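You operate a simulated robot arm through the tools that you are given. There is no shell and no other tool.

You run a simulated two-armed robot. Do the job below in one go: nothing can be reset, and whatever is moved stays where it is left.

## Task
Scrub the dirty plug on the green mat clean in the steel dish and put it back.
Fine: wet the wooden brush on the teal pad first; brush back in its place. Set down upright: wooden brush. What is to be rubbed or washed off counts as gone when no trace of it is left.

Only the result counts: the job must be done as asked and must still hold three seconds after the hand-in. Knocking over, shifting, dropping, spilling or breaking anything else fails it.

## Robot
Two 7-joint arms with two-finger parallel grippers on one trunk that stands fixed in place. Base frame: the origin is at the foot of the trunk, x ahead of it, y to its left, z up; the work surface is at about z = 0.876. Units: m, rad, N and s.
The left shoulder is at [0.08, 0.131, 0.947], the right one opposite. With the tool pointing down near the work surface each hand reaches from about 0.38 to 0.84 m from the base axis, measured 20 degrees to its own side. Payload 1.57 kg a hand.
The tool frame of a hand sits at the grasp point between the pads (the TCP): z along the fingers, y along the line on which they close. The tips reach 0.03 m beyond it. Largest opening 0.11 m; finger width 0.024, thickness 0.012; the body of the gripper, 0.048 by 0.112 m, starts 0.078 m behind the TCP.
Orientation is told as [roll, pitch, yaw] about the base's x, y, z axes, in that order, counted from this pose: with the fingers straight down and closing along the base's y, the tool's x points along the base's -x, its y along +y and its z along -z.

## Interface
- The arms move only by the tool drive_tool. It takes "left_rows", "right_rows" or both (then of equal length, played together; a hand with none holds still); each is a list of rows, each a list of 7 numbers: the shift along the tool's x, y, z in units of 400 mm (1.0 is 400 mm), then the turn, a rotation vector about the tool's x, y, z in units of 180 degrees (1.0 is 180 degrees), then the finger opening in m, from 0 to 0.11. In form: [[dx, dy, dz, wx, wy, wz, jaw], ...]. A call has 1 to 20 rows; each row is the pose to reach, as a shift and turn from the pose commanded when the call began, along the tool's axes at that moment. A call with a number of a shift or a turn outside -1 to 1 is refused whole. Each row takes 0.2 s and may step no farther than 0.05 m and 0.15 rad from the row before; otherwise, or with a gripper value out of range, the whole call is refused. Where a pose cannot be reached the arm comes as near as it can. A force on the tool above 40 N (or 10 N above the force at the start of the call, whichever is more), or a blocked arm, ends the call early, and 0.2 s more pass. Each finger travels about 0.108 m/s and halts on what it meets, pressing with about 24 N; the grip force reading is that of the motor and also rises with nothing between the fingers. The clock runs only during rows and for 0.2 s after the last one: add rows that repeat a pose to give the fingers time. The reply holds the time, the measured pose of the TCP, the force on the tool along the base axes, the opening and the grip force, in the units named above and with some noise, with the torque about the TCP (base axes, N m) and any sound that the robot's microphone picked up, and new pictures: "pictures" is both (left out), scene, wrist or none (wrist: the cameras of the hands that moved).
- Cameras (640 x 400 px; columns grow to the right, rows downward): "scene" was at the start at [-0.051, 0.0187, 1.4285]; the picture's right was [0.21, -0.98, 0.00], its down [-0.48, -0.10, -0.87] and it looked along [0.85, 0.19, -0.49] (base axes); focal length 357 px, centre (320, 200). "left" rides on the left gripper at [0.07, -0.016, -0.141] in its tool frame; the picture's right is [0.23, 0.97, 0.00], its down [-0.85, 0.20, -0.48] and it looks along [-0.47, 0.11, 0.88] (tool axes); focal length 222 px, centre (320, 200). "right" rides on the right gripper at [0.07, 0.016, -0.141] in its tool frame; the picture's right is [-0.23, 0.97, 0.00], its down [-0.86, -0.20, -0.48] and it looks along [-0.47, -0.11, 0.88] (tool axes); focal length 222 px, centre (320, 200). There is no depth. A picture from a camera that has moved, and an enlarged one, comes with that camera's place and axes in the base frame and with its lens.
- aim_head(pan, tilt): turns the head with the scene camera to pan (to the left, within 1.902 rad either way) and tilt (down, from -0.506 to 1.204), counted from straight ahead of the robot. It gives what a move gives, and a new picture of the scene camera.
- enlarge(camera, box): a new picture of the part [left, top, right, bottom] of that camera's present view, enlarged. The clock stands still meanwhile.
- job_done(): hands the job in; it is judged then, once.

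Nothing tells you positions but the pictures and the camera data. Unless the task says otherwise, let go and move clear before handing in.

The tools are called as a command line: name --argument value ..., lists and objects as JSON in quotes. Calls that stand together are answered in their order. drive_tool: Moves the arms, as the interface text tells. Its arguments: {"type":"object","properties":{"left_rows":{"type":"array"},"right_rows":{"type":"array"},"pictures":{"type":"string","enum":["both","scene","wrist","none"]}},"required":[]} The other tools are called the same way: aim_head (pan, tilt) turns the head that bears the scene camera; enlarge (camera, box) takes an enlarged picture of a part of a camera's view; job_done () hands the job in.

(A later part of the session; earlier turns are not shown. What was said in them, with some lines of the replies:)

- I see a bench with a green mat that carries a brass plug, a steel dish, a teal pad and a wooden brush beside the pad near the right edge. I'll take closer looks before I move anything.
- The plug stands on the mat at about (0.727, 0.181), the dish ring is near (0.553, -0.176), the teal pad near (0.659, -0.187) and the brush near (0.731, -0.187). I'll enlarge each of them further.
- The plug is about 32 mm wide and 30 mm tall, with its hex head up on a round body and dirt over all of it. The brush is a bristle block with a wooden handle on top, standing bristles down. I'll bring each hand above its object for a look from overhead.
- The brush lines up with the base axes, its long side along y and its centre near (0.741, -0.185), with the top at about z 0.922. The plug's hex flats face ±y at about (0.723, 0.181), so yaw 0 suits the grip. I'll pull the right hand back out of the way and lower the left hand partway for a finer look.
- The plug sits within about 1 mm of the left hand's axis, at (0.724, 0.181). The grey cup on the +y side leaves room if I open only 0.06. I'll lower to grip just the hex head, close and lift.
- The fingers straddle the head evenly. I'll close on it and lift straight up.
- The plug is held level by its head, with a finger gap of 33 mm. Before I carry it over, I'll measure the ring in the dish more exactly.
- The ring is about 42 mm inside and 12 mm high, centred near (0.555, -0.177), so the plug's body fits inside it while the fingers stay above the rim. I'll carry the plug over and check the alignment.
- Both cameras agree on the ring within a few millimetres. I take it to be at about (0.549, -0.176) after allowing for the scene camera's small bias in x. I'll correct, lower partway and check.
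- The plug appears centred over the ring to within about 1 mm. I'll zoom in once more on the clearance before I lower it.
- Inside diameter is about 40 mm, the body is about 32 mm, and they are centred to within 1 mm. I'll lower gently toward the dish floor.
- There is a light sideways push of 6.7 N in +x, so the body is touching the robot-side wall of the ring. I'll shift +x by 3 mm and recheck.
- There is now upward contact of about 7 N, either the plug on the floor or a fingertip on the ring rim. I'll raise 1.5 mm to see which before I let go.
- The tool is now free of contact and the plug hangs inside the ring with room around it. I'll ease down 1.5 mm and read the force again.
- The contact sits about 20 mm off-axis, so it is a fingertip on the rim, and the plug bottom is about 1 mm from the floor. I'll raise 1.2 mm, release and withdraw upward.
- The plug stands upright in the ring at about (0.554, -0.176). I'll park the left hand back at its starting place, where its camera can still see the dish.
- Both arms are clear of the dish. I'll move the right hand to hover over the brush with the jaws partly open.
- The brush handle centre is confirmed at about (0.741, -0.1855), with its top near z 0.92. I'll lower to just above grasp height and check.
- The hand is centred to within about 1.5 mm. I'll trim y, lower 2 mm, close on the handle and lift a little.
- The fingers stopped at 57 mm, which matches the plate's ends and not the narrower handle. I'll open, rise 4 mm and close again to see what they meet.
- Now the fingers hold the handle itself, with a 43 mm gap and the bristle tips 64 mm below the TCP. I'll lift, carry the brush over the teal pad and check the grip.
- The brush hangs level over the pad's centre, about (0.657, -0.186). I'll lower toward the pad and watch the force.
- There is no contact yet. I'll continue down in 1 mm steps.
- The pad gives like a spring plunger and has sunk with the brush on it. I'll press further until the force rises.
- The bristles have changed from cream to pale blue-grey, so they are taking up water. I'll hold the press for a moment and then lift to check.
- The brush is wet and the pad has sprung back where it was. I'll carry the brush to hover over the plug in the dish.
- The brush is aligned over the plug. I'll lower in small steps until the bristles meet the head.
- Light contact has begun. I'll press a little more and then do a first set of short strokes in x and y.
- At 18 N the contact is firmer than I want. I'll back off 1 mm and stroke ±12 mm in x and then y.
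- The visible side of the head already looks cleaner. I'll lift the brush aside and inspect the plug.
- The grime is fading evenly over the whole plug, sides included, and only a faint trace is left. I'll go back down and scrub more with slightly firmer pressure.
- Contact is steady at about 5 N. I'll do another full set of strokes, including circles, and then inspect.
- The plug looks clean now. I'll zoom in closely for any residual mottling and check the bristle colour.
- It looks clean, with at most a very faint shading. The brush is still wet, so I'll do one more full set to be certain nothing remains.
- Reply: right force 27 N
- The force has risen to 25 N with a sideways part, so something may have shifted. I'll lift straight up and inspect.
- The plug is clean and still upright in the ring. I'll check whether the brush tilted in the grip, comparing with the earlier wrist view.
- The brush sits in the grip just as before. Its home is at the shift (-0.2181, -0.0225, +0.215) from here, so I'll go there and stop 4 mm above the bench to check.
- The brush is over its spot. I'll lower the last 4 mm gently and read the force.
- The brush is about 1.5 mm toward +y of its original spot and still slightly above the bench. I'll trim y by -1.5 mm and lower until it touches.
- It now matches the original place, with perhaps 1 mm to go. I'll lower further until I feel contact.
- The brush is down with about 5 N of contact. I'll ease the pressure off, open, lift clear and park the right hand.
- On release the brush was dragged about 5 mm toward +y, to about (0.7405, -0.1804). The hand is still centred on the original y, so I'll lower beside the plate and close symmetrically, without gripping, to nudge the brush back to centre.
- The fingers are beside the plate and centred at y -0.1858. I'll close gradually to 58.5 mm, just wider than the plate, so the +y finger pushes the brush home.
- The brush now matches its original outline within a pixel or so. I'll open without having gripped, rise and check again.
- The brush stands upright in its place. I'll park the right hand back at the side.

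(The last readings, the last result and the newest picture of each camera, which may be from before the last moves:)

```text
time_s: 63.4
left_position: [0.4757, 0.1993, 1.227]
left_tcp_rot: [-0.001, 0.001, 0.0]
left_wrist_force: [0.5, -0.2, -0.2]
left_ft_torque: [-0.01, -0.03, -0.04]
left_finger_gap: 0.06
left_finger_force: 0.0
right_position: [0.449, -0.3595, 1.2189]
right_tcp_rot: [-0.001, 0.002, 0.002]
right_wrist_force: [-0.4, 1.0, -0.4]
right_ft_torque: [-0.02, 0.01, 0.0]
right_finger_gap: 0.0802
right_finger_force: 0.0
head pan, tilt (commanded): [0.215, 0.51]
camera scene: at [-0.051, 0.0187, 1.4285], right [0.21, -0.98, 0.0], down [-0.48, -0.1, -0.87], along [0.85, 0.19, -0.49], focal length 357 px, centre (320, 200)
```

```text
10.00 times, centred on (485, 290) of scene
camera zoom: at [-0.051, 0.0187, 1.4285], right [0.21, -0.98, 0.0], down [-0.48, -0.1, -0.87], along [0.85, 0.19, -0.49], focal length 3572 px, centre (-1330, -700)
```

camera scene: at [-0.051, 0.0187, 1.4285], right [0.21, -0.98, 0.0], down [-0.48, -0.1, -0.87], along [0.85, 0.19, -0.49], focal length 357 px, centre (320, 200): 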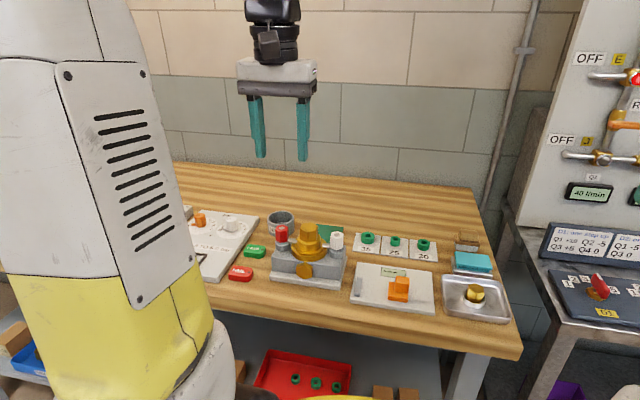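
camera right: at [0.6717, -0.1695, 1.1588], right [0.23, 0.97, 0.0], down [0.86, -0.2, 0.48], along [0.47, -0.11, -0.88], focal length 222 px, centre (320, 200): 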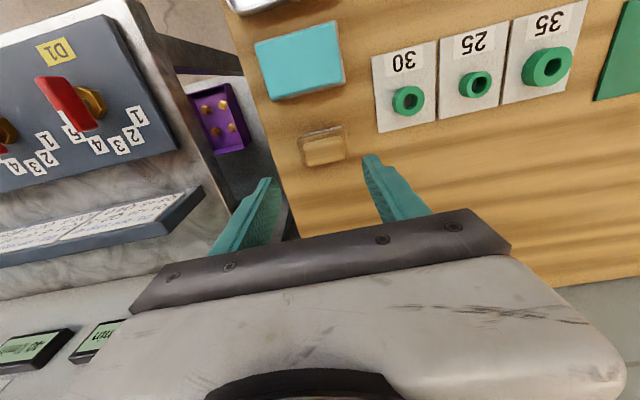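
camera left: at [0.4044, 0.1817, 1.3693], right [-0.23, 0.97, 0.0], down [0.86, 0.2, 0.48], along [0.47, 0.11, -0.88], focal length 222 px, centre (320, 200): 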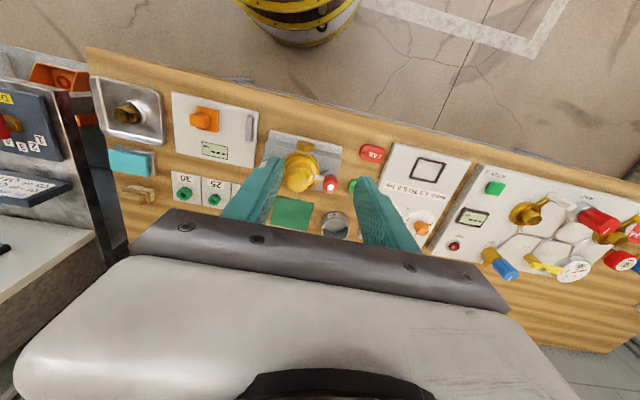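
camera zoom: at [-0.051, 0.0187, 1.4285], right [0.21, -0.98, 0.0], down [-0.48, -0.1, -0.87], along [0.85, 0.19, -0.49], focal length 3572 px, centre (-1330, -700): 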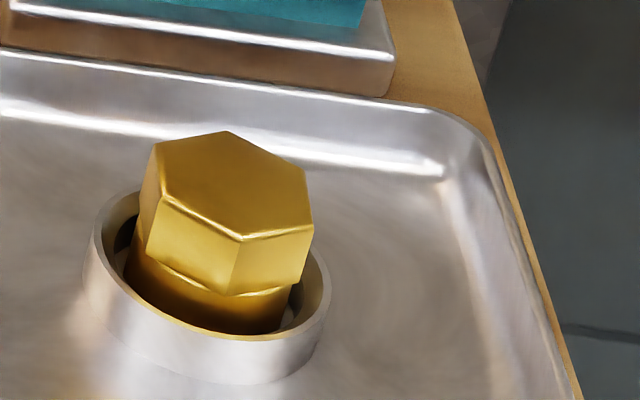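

Both the plug and the brush look right. I'll bring the left hand back over the ring to collect the clean plug.

drive_tool --left_rows '[[-0.02, -0.075, 0, 0, 0, 0, 0.06], [-0.04, -0.155, 0.03, 0, 0, 0, 0.06], [-0.06, -0.255, 0.07, 0, 0, 0, 0.06], [-0.08, -0.355, 0.11, 0, 0, 0, 0.06], [-0.1, -0.455, 0.16, 0, 0, 0, 0.06], [-0.13, -0.555, 0.21, 0, 0, 0, 0.06], [-0.15, -0.655, 0.26, 0, 0, 0, 0.06], [-0.17, -0.755, 0.31, 0, 0, 0, 0.06], [-0.19, -0.855, 0.36, 0, 0, 0, 0.06], [-0.2, -0.935, 0.42, 0, 0, 0, 0.06], [-0.2, -0.935, 0.5, 0, 0, 0, 0.06], [-0.2, -0.935, 0.5, 0, 0, 0, 0.06]]' --pictures "scene"

enlarge --camera "left" --box '[260, 80, 380, 200]'

enlarge --camera "left" --box '[290, 110, 350, 170]'

```text
time_s: 66.0
left_position: [0.5544, -0.1749, 1.0242]
left_tcp_rot: [-0.001, 0.0, 0.0]
left_wrist_force: [-0.2, -0.3, -0.8]
left_ft_torque: [0.03, -0.03, -0.03]
left_finger_gap: 0.0601
left_finger_force: 0.0
right_position: [0.4501, -0.3599, 1.2197]
right_tcp_rot: [0.0, -0.001, -0.001]
right_wrist_force: [-0.2, 0.0, 0.3]
right_ft_torque: [-0.01, 0.03, 0.02]
right_finger_gap: 0.08
right_finger_force: 0.2
head pan, tilt (commanded): [0.215, 0.51]
camera scene: at [-0.0509, 0.0185, 1.4285], right [0.21, -0.98, 0.0], down [-0.48, -0.1, -0.87], along [0.85, 0.19, -0.49], focal length 357 px, centre (320, 200)
```

scene: 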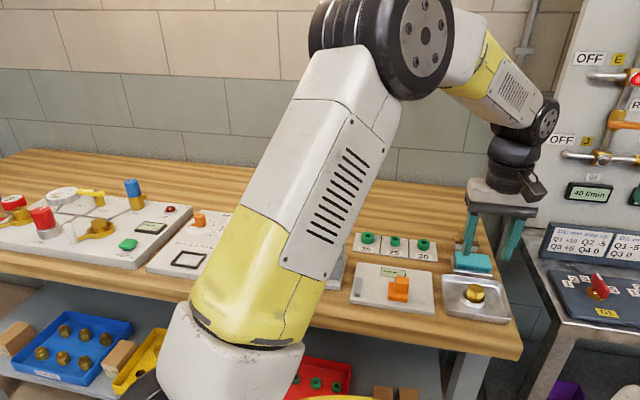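

```text
3.33 times, centred on (320, 140) of left
camera zoom: at [0.4846, -0.1917, 1.1662], right [-0.23, 0.97, 0.0], down [0.86, 0.2, 0.48], along [0.47, 0.11, -0.88], focal length 740 px, centre (320, 400)
```

zoom: 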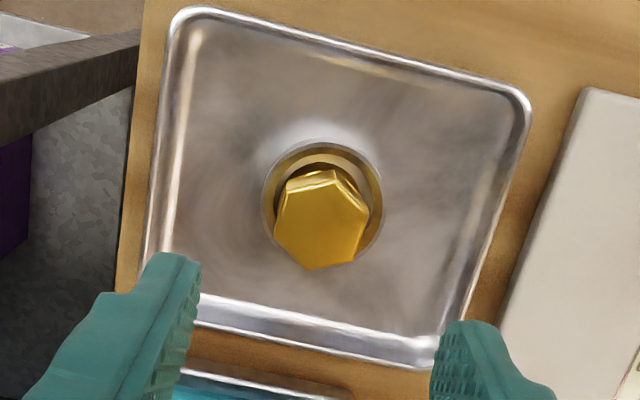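

```text
6.67 times, centred on (320, 140) of left
camera zoom: at [0.4846, -0.1917, 1.1662], right [-0.23, 0.97, 0.0], down [0.86, 0.2, 0.48], along [0.47, 0.11, -0.88], focal length 1481 px, centre (320, 600)
```

zoom: 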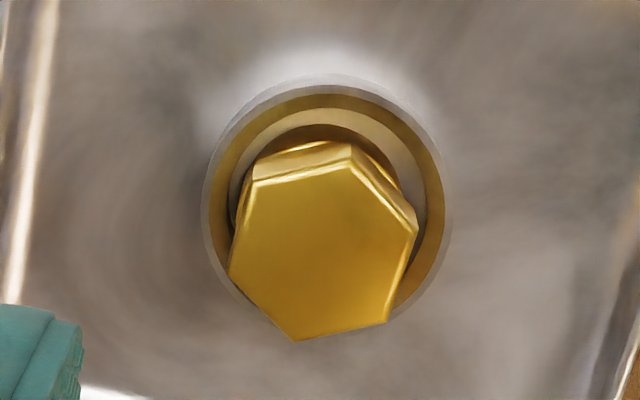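

The plug shows no trace of dirt and sits at (0.555, -0.175), turned only about 3° from before. I'll lower to grip the head just above the ring rim.

drive_tool --left_rows '[[0, 0.002, 0.08, 0, 0, 0, 0.06], [0, 0.002, 0.16, 0, 0, 0, 0.06], [0, 0.002, 0.22, 0, 0, 0, 0.06], [0, 0.002, 0.244, 0, 0, 0, 0.06], [0, 0.002, 0.244, 0, 0, 0, 0.06]]' --pictures "none"

enlarge --camera "scene" --box '[450, 255, 525, 312]'

enlarge --camera "left" --box '[270, 120, 370, 210]'

```text
time_s: 67.2
left_position: [0.5545, -0.1765, 0.9266]
left_tcp_rot: [0.0, 0.0, 0.001]
left_wrist_force: [0.3, 0.1, 0.8]
left_ft_torque: [0.01, -0.02, -0.03]
left_finger_gap: 0.0598
left_finger_force: 0.2
right_position: [0.45, -0.3596, 1.2203]
right_tcp_rot: [0.0, -0.002, 0.001]
right_wrist_force: [0.1, -0.5, -0.5]
right_ft_torque: [-0.01, 0.0, -0.02]
right_finger_gap: 0.0799
right_finger_force: 0.0
head pan, tilt (commanded): [0.215, 0.51]
```

```text
7.02 times, centred on (488, 284) of scene
camera zoom: at [-0.0509, 0.0185, 1.4285], right [0.21, -0.98, 0.0], down [-0.48, -0.1, -0.87], along [0.85, 0.19, -0.49], focal length 2507 px, centre (-855, -386)
```

zoom: 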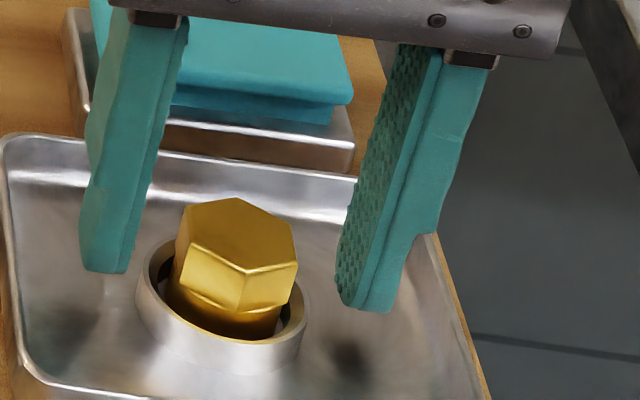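

```text
4.44 times, centred on (320, 165) of left
camera zoom: at [0.484, -0.1923, 1.0687], right [-0.23, 0.97, 0.0], down [0.85, 0.2, 0.48], along [0.47, 0.11, -0.88], focal length 987 px, centre (320, 356)
```

zoom: 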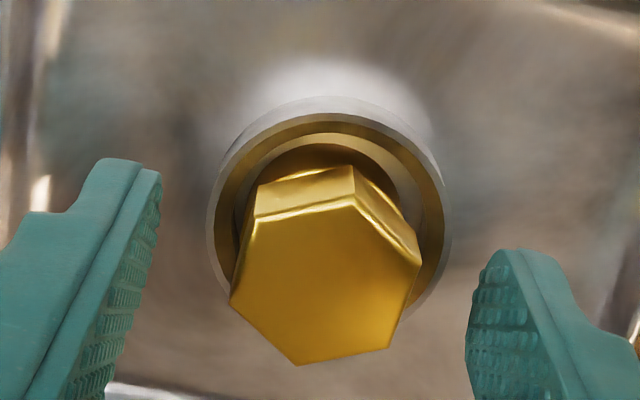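

The fingers straddle the head and clear the ring. I'll close and lift straight up.

drive_tool --left_rows '[[0, 0, 0, 0, 0, 0, 0.04], [0, 0, 0, 0, 0, 0, 0.02], [0, 0, 0, 0, 0, 0, 0.02], [0, 0, 0, 0, 0, 0, 0.02], [0, 0, -0.03, 0, 0, 0, 0.02], [0, 0, -0.08, 0, 0, 0, 0.02], [0, 0, -0.18, 0, 0, 0, 0.02], [0, 0, -0.28, 0, 0, 0, 0.02]]'

enlarge --camera "scene" --box '[450, 200, 540, 310]'

enlarge --camera "left" --box '[270, 100, 390, 210]'

```text
time_s: 69.0
left_position: [0.5544, -0.1746, 1.0402]
left_tcp_rot: [-0.001, 0.002, 0.001]
left_wrist_force: [0.6, -0.1, -1.4]
left_ft_torque: [0.01, -0.02, -0.02]
left_finger_gap: 0.0328
left_finger_force: 24.3
right_position: [0.4497, -0.3586, 1.2184]
right_tcp_rot: [0.001, -0.001, 0.001]
right_wrist_force: [0.7, 0.1, -0.4]
right_ft_torque: [-0.02, 0.02, -0.02]
right_finger_gap: 0.0803
right_finger_force: 0.0
head pan, tilt (commanded): [0.215, 0.51]
camera scene: at [-0.0507, 0.0184, 1.4285], right [0.21, -0.98, 0.0], down [-0.48, -0.1, -0.87], along [0.85, 0.19, -0.49], focal length 357 px, centre (320, 200)
camera left: at [0.4837, -0.1909, 1.1818], right [-0.23, 0.97, 0.0], down [0.86, 0.2, 0.48], along [0.47, 0.11, -0.88], focal length 222 px, centre (320, 200)
```

scene: 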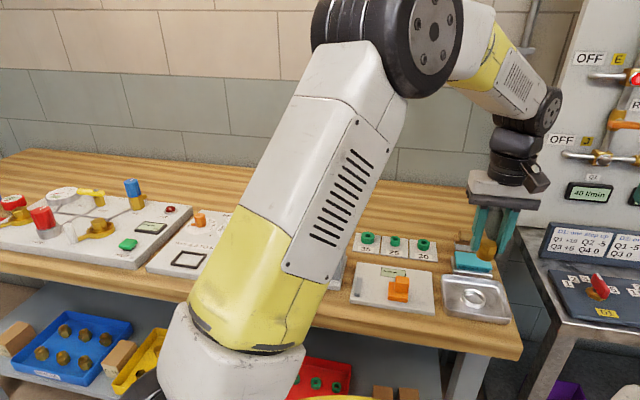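
left: 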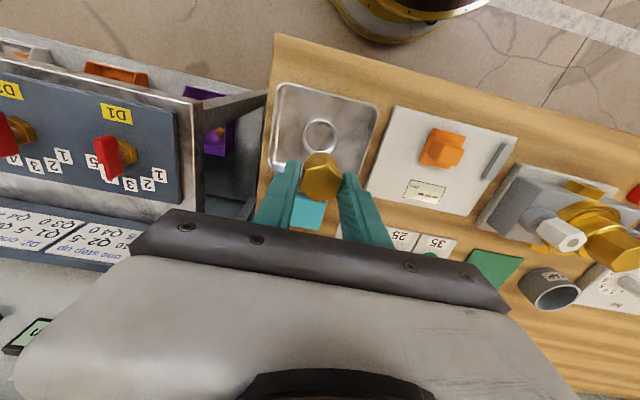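

```text
3.64 times, centred on (495, 255) of scene
camera zoom: at [-0.0507, 0.0184, 1.4285], right [0.21, -0.98, 0.0], down [-0.48, -0.1, -0.87], along [0.85, 0.19, -0.49], focal length 1299 px, centre (-316, 0)
```

zoom: 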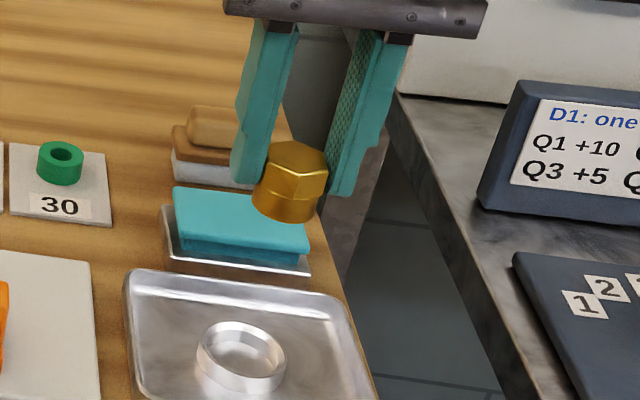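

```text
3.64 times, centred on (330, 155) of left
camera zoom: at [0.4837, -0.1909, 1.1818], right [-0.23, 0.97, 0.0], down [0.86, 0.2, 0.48], along [0.47, 0.11, -0.88], focal length 808 px, centre (284, 364)
```

zoom: 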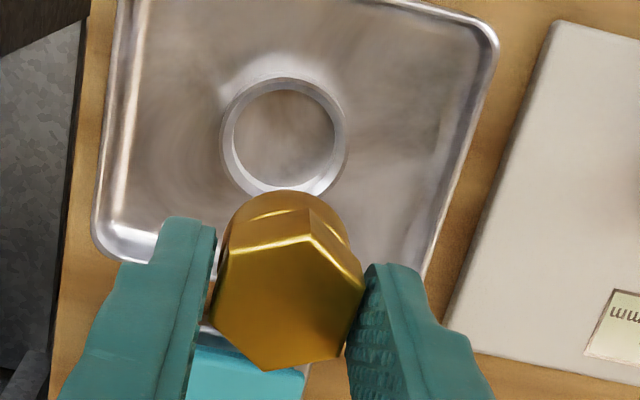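

The clean plug is lifted level. I'll zoom in on its body for any dirt that the ring was hiding.

enlarge --camera "scene" --box '[478, 232, 508, 268]'

enlarge --camera "left" --box '[300, 145, 345, 205]'

enlarge --camera "right" --box '[330, 90, 480, 220]'

```text
11.11 times, centred on (493, 250) of scene
camera zoom: at [-0.0507, 0.0184, 1.4285], right [0.21, -0.98, 0.0], down [-0.48, -0.1, -0.87], along [0.85, 0.19, -0.49], focal length 3969 px, centre (-1602, -356)
```

zoom: 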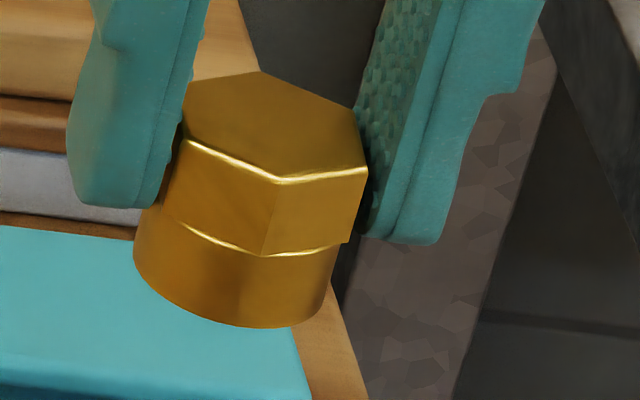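

```text
6.67 times, centred on (322, 175) of left
camera zoom: at [0.4837, -0.1909, 1.1818], right [-0.23, 0.97, 0.0], down [0.86, 0.2, 0.48], along [0.47, 0.11, -0.88], focal length 1481 px, centre (303, 367)
```

zoom: 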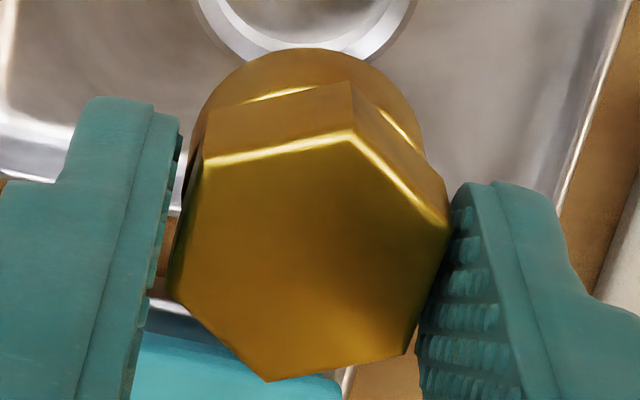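

```text
3.08 times, centred on (405, 155) of right
camera zoom: at [0.3794, -0.3442, 1.3602], right [0.23, 0.97, 0.0], down [0.86, -0.2, 0.48], along [0.47, -0.11, -0.88], focal length 684 px, centre (58, 338)
```

zoom: 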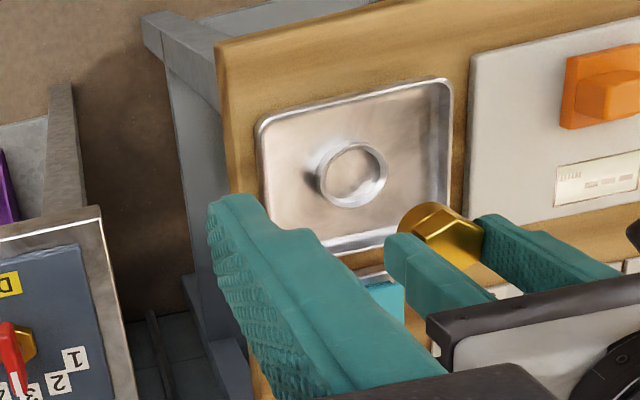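

The body and flats are uniform brass with no dirt on them. I'll carry the plug back and hover over the green mat.

drive_tool --left_rows '[[-0.03, 0.06, -0.05, 0, 0, 0, 0.02], [-0.07, 0.15, -0.06, 0, 0, 0, 0.02], [-0.11, 0.24, -0.06, 0, 0, 0, 0.02], [-0.155, 0.33, -0.06, 0, 0, 0, 0.02], [-0.2, 0.42, -0.06, 0, 0, 0, 0.02], [-0.245, 0.51, -0.06, 0, 0, 0, 0.02], [-0.29, 0.6, -0.06, 0, 0, 0, 0.02], [-0.33, 0.69, -0.06, 0, 0, 0, 0.02], [-0.375, 0.78, -0.06, 0, 0, 0, 0.02], [-0.41, 0.86, -0.05, 0, 0, 0, 0.02], [-0.4245, 0.8888, 0, 0, 0, 0, 0.02], [-0.4245, 0.8888, 0.08, 0, 0, 0, 0.02], [-0.4245, 0.8888, 0.08, 0, 0, 0, 0.02]]'

enlarge --camera "left" --box '[250, 90, 390, 210]'

enlarge --camera "scene" --box '[280, 180, 380, 260]'

```text
time_s: 71.8
left_position: [0.7239, 0.1812, 1.0058]
left_tcp_rot: [0.001, -0.001, 0.0]
left_wrist_force: [0.2, -0.3, -2.2]
left_ft_torque: [0.01, 0.0, 0.03]
left_finger_gap: 0.0329
left_finger_force: 24.0
right_position: [0.4491, -0.3598, 1.2188]
right_tcp_rot: [0.0, 0.002, 0.001]
right_wrist_force: [0.1, 0.0, -0.3]
right_ft_torque: [-0.02, -0.03, 0.01]
right_finger_gap: 0.0799
right_finger_force: 0.0
head pan, tilt (commanded): [0.215, 0.51]
camera scene: at [-0.0509, 0.0187, 1.4285], right [0.21, -0.98, 0.0], down [-0.48, -0.1, -0.87], along [0.85, 0.19, -0.49], focal length 357 px, centre (320, 200)
camera left: at [0.654, 0.1645, 1.1482], right [-0.23, 0.97, 0.0], down [0.85, 0.2, 0.48], along [0.47, 0.11, -0.88], focal length 222 px, centre (320, 200)
```

scene: 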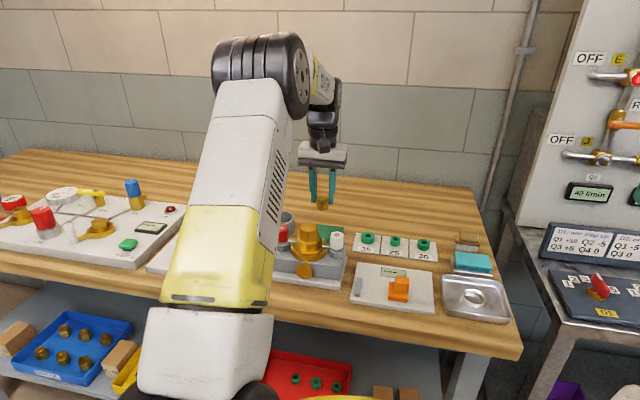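
left: 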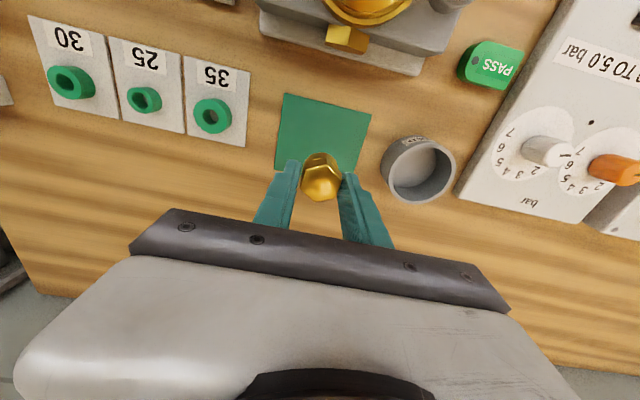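

```text
3.33 times, centred on (320, 150) of left
camera zoom: at [0.654, 0.1645, 1.1482], right [-0.23, 0.97, 0.0], down [0.85, 0.2, 0.48], along [0.47, 0.11, -0.88], focal length 740 px, centre (320, 367)
```

zoom: 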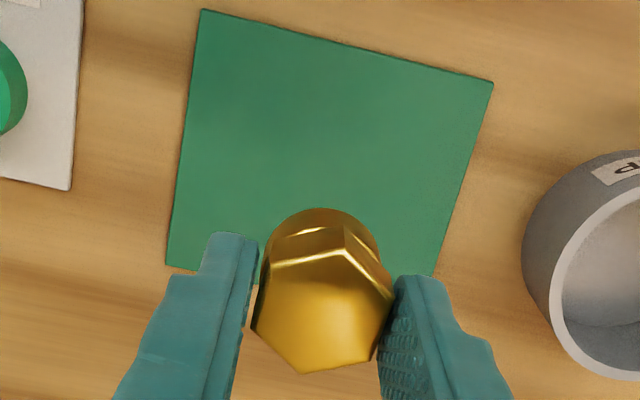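

```text
5.00 times, centred on (330, 220) of scene
camera zoom: at [-0.0509, 0.0187, 1.4285], right [0.21, -0.98, 0.0], down [-0.48, -0.1, -0.87], along [0.85, 0.19, -0.49], focal length 1786 px, centre (270, 100)
```

zoom: 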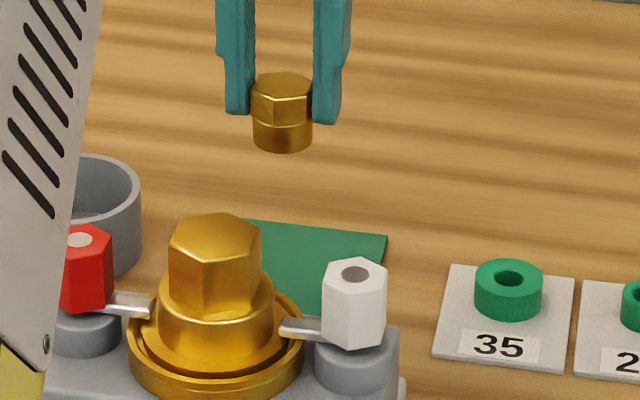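

The mat's centre works out at (0.723, 0.180), directly below. I'll lower to just above contact.

drive_tool --left_rows '[[0.0025, 0, 0.08, 0, 0, 0, 0.02], [0.0025, 0, 0.15, 0, 0, 0, 0.02], [0.0025, 0, 0.185, 0, 0, 0, 0.02], [0.0025, 0, 0.196, 0, 0, 0, 0.02], [0.0025, 0, 0.196, 0, 0, 0, 0.02]]' --pictures "none"

enlarge --camera "scene" --box '[290, 200, 370, 260]'

enlarge --camera "left" --box '[250, 100, 390, 220]'

```text
time_s: 73.0
left_position: [0.7228, 0.1818, 0.9276]
left_tcp_rot: [0.0, -0.001, 0.001]
left_wrist_force: [0.0, -0.3, -1.7]
left_ft_torque: [0.04, 0.0, -0.01]
left_finger_gap: 0.0329
left_finger_force: 24.0
right_position: [0.4493, -0.3606, 1.2195]
right_tcp_rot: [0.001, 0.0, 0.003]
right_wrist_force: [-0.2, 0.1, 0.5]
right_ft_torque: [0.01, 0.01, -0.01]
right_finger_gap: 0.0802
right_finger_force: 0.1
head pan, tilt (commanded): [0.215, 0.51]
```

```text
6.67 times, centred on (330, 230) of scene
camera zoom: at [-0.0508, 0.0186, 1.4285], right [0.21, -0.98, 0.0], down [-0.48, -0.1, -0.87], along [0.85, 0.19, -0.49], focal length 2382 px, centre (253, 0)
```

zoom: 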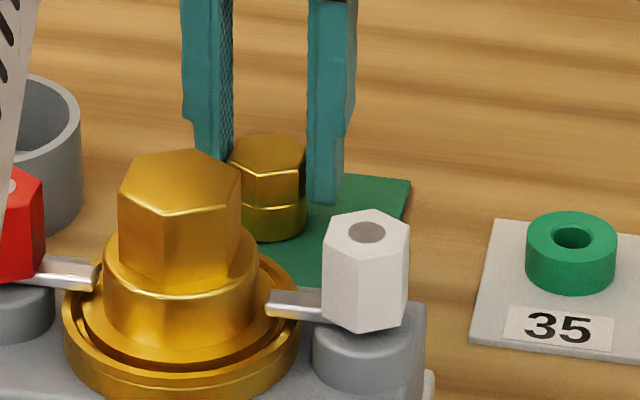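

```text
3.33 times, centred on (320, 160) of left
camera zoom: at [0.6529, 0.1647, 1.0708], right [-0.23, 0.97, 0.0], down [0.85, 0.2, 0.48], along [0.47, 0.11, -0.88], focal length 740 px, centre (320, 333)
```

zoom: 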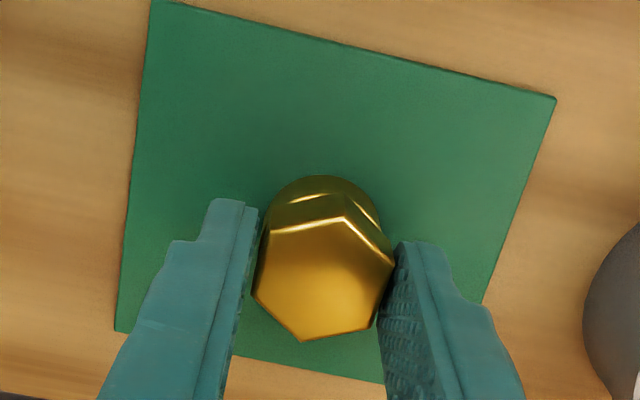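

There is no contact yet. I'll ease down in small steps.

drive_tool --left_rows '[[0, 0, 0.002, 0, 0, 0, 0.02], [0, 0, 0.004, 0, 0, 0, 0.02], [0, 0, 0.004, 0, 0, 0, 0.02]]' --pictures "none"

```text
time_s: 73.8
left_position: [0.7217, 0.1828, 0.9276]
left_tcp_rot: [-0.001, 0.0, -0.001]
left_wrist_force: [-0.6, -0.4, -1.1]
left_ft_torque: [0.03, 0.0, -0.02]
left_finger_gap: 0.0326
left_finger_force: 23.8
right_position: [0.4499, -0.3602, 1.2176]
right_tcp_rot: [-0.001, 0.002, 0.003]
right_wrist_force: [-0.3, -1.0, -0.1]
right_ft_torque: [-0.02, 0.0, -0.02]
right_finger_gap: 0.08
right_finger_force: 0.0
head pan, tilt (commanded): [0.215, 0.51]
```

drive_tool --left_rows '[[0, 0, 0.0015, 0, 0, 0, 0.02], [0, 0, 0.003, 0, 0, 0, 0.02], [0, 0, 0.003, 0, 0, 0, 0.02]]' --pictures "none"

enlarge --camera "scene" --box '[300, 205, 360, 245]'

```text
time_s: 74.6
left_position: [0.7227, 0.1817, 0.927]
left_tcp_rot: [0.001, -0.001, 0.001]
left_wrist_force: [-0.1, -0.8, 4.9]
left_ft_torque: [-0.03, 0.06, 0.03]
left_finger_gap: 0.033
left_finger_force: 24.0
right_position: [0.4497, -0.3595, 1.2189]
right_tcp_rot: [0.001, 0.001, 0.001]
right_wrist_force: [0.4, 0.0, -0.2]
right_ft_torque: [-0.01, 0.01, 0.0]
right_finger_gap: 0.0802
right_finger_force: 0.2
head pan, tilt (commanded): [0.215, 0.51]
```

```text
10.00 times, centred on (330, 225) of scene
camera zoom: at [-0.0511, 0.0185, 1.4285], right [0.21, -0.98, 0.0], down [-0.48, -0.1, -0.87], along [0.85, 0.19, -0.49], focal length 3572 px, centre (220, -50)
```

zoom: 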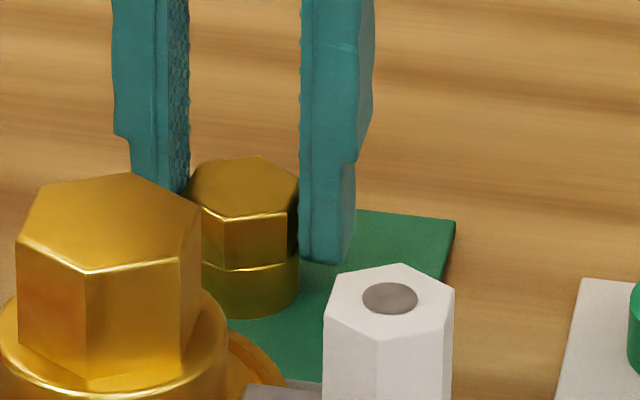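

The plug rests on the mat with about 6 N. I'll relieve the pressure, open slowly and rise.

drive_tool --left_rows '[[0, 0, -0.001, 0, 0, 0, 0.02], [0, 0, -0.001, 0, 0, 0, 0.034], [0, 0, -0.001, 0, 0, 0, 0.037], [0, 0, -0.001, 0, 0, 0, 0.042], [0, 0, -0.001, 0, 0, 0, 0.05], [0, 0, -0.001, 0, 0, 0, 0.06], [0, 0, -0.03, 0, 0, 0, 0.06], [0, 0, -0.1, 0, 0, 0, 0.06], [0, 0, -0.2, 0, 0, 0, 0.06], [0, 0, -0.3, 0, 0, 0, 0.06]]'

enlarge --camera "scene" --box '[300, 205, 360, 245]'

enlarge --camera "left" --box '[260, 80, 380, 190]'

```text
time_s: 76.8
left_position: [0.7234, 0.1829, 1.0444]
left_tcp_rot: [-0.001, 0.001, 0.002]
left_wrist_force: [0.7, -0.2, -0.3]
left_ft_torque: [-0.01, 0.04, -0.02]
left_finger_gap: 0.06
left_finger_force: 0.1
right_position: [0.4496, -0.3593, 1.2187]
right_tcp_rot: [0.0, 0.002, 0.0]
right_wrist_force: [0.5, 0.3, -0.2]
right_ft_torque: [-0.01, 0.03, 0.01]
right_finger_gap: 0.08
right_finger_force: 0.0
head pan, tilt (commanded): [0.215, 0.51]
camera scene: at [-0.0507, 0.0187, 1.4285], right [0.21, -0.98, 0.0], down [-0.48, -0.1, -0.87], along [0.85, 0.19, -0.49], focal length 357 px, centre (320, 200)
camera left: at [0.6533, 0.1658, 1.1873], right [-0.23, 0.97, 0.0], down [0.86, 0.2, 0.48], along [0.47, 0.11, -0.88], focal length 222 px, centre (320, 200)
```

scene: 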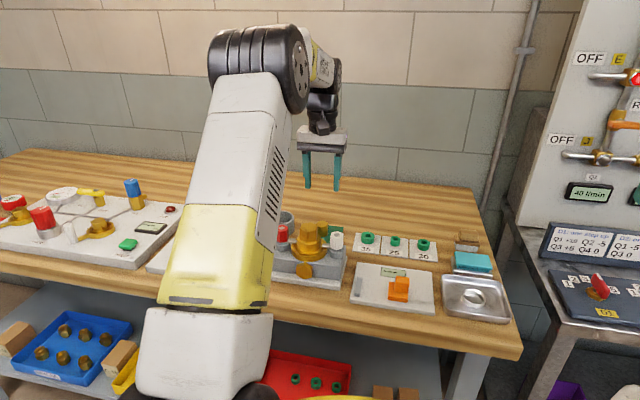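
left: 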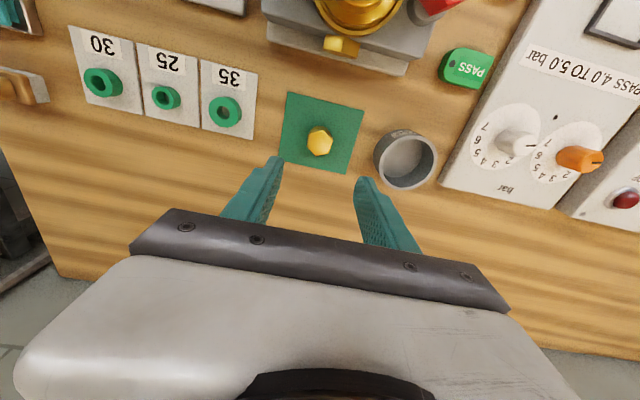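

```text
10.00 times, centred on (330, 225) of scene
camera zoom: at [-0.0507, 0.0187, 1.4285], right [0.21, -0.98, 0.0], down [-0.48, -0.1, -0.87], along [0.85, 0.19, -0.49], focal length 3572 px, centre (220, -50)
```

zoom: 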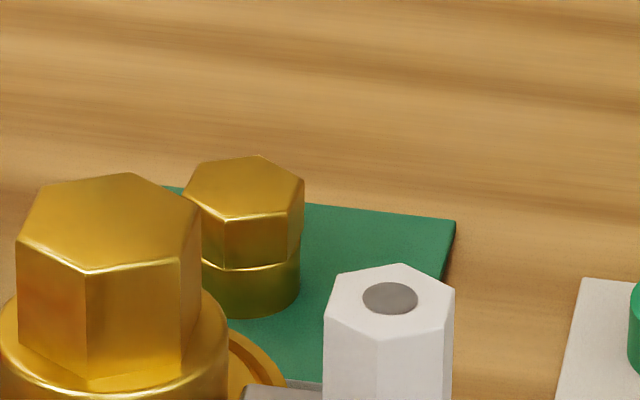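

```text
3.64 times, centred on (320, 135) of left
camera zoom: at [0.6533, 0.1658, 1.1873], right [-0.23, 0.97, 0.0], down [0.86, 0.2, 0.48], along [0.47, 0.11, -0.88], focal length 808 px, centre (320, 436)
```

zoom: 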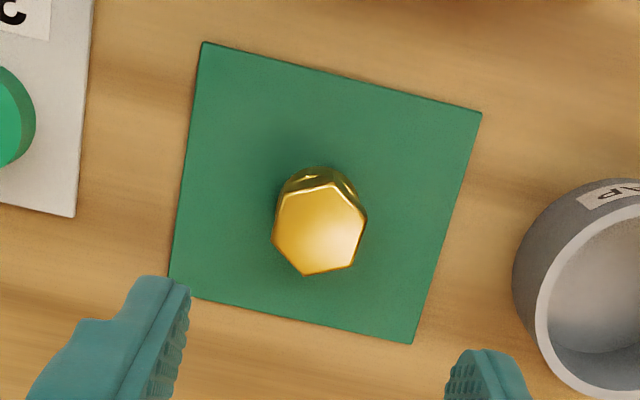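

The clean plug stands upright at the mat's centre. I'll park the left hand and then do a final check of everything.

drive_tool --left_rows '[[0.03, 0, -0.08, 0, 0, 0, 0.06], [0.1, 0.005, -0.15, 0, 0, 0, 0.06], [0.19, 0.01, -0.21, 0, 0, 0, 0.06], [0.28, 0.015, -0.27, 0, 0, 0, 0.06], [0.37, 0.02, -0.32, 0, 0, 0, 0.06], [0.46, 0.025, -0.37, 0, 0, 0, 0.06], [0.55, 0.03, -0.41, 0, 0, 0, 0.06], [0.63, 0.04, -0.44, 0, 0, 0, 0.06], [0.63, 0.04, -0.44, 0, 0, 0, 0.06]]'

enlarge --camera "scene" --box '[250, 190, 450, 320]'

enlarge --camera "scene" --box '[420, 210, 540, 330]'

enlarge --camera "left" --box '[80, 50, 400, 250]'

```text
time_s: 78.8
left_position: [0.4693, 0.197, 1.2256]
left_tcp_rot: [0.0, -0.002, 0.0]
left_wrist_force: [0.1, -0.3, -0.2]
left_ft_torque: [0.0, 0.02, 0.01]
left_finger_gap: 0.0602
left_finger_force: 0.0
right_position: [0.4498, -0.3605, 1.2202]
right_tcp_rot: [0.0, 0.0, 0.002]
right_wrist_force: [1.0, -0.2, 0.0]
right_ft_torque: [-0.01, 0.02, -0.02]
right_finger_gap: 0.0801
right_finger_force: 0.1
head pan, tilt (commanded): [0.215, 0.51]
camera scene: at [-0.0511, 0.0186, 1.4285], right [0.21, -0.98, 0.0], down [-0.48, -0.1, -0.87], along [0.85, 0.19, -0.49], focal length 357 px, centre (320, 200)
camera left: at [0.3995, 0.1806, 1.3666], right [-0.23, 0.97, 0.0], down [0.86, 0.2, 0.48], along [0.47, 0.11, -0.88], focal length 222 px, centre (320, 200)
```

scene: 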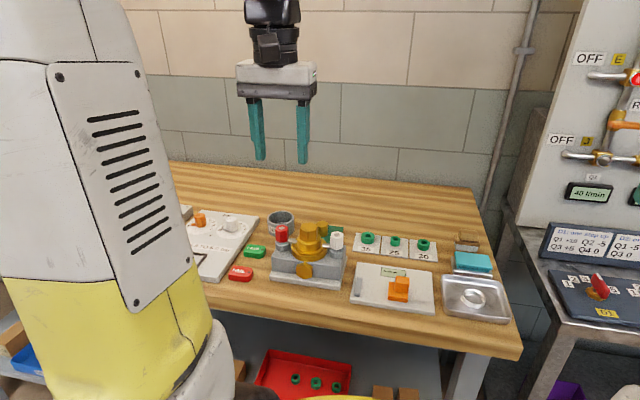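
left: 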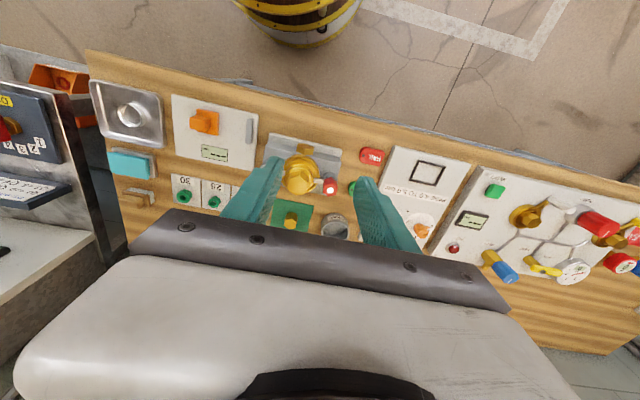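

```text
3.08 times, centred on (350, 255) of scene
camera zoom: at [-0.0511, 0.0186, 1.4285], right [0.21, -0.98, 0.0], down [-0.48, -0.1, -0.87], along [0.85, 0.19, -0.49], focal length 1099 px, centre (228, 31)
```

zoom: 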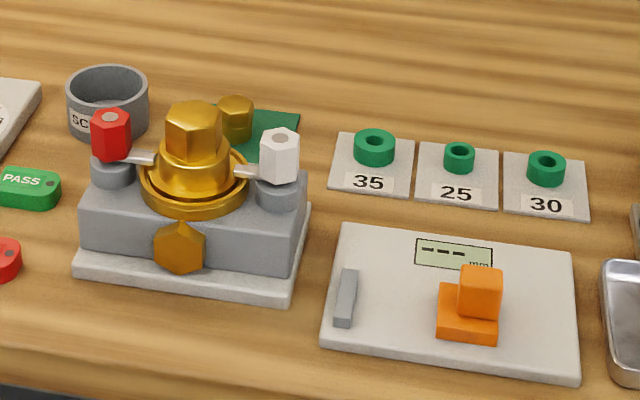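

```text
3.33 times, centred on (480, 270) of scene
camera zoom: at [-0.0511, 0.0186, 1.4285], right [0.21, -0.98, 0.0], down [-0.48, -0.1, -0.87], along [0.85, 0.19, -0.49], focal length 1191 px, centre (-213, -33)
```

zoom: 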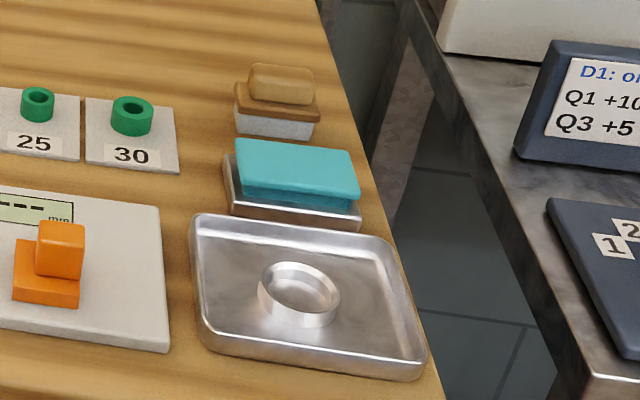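

```text
2.00 times, centred on (240, 150) of left
camera zoom: at [0.3995, 0.1806, 1.3666], right [-0.23, 0.97, 0.0], down [0.86, 0.2, 0.48], along [0.47, 0.11, -0.88], focal length 444 px, centre (480, 300)
```

zoom: 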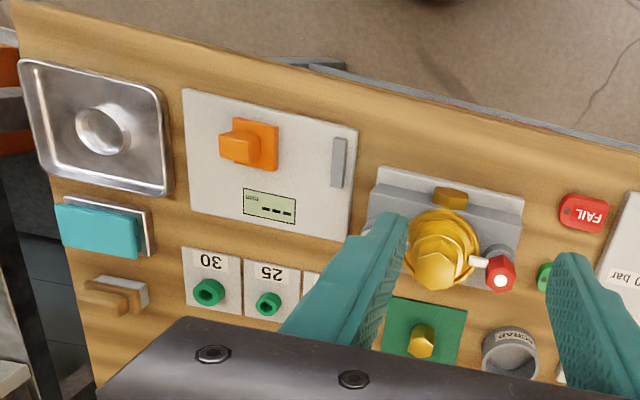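

Dish, pad and cards are where they were, the brush is upright in place, and both hands are clear. I'll take one last close look at the plug before handing in.

enlarge --camera "scene" --box '[312, 212, 342, 240]'

enlarge --camera "left" --box '[265, 195, 325, 235]'

```text
14.29 times, centred on (327, 226) of scene
camera zoom: at [-0.0511, 0.0186, 1.4285], right [0.21, -0.98, 0.0], down [-0.48, -0.1, -0.87], along [0.85, 0.19, -0.49], focal length 5103 px, centre (220, -171)
```

zoom: 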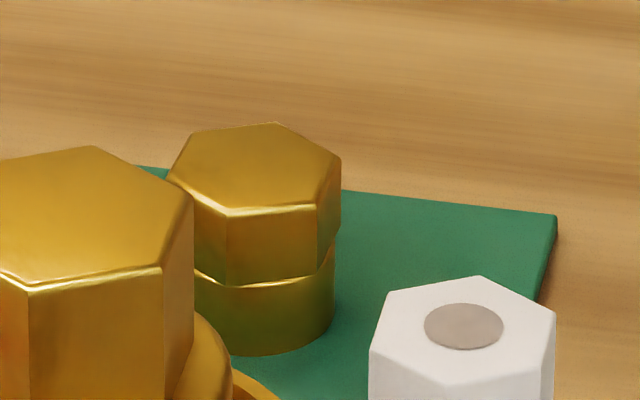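

```text
10.00 times, centred on (295, 215) of left
camera zoom: at [0.3995, 0.1806, 1.3666], right [-0.23, 0.97, 0.0], down [0.86, 0.2, 0.48], along [0.47, 0.11, -0.88], focal length 2221 px, centre (570, 50)
```

zoom: 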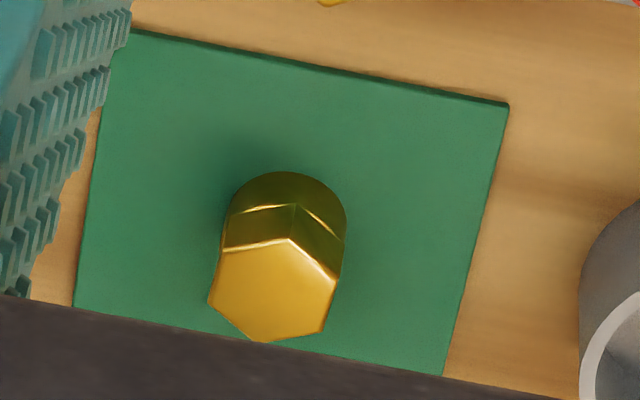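

The plug is uniformly bright brass and upright on the mat. The brush stands in its place, nothing else has moved, and both hands are clear, so I'm handing in.

job_done

```text
The job is handed in.
```

The dirty plug has been scrubbed clean in the steel dish and stands upright at the middle of the green mat again. The job is handed in.

- **Plug:** I pressed the brush on the teal pad until the bristles changed colour, then scrubbed the plug in the dish's ring in four sets of strokes. In the last close-up pictures the head and body are even brass with no dirt visible. I did not see the side of the body facing away from the cameras up close.
- **Brush:** It is back in its place and upright. When I first let go, it was dragged about 5 mm sideways, so I nudged it back; it now matches its original outline to within about a millimetre.
- **Everything else:** The dish, pad, cards and the other things on the bench look unmoved in the final pictures. During one placement a fingertip pressed lightly on the ring in the dish (about 9 N), with no visible shift.

Both hands are empty and parked clear.
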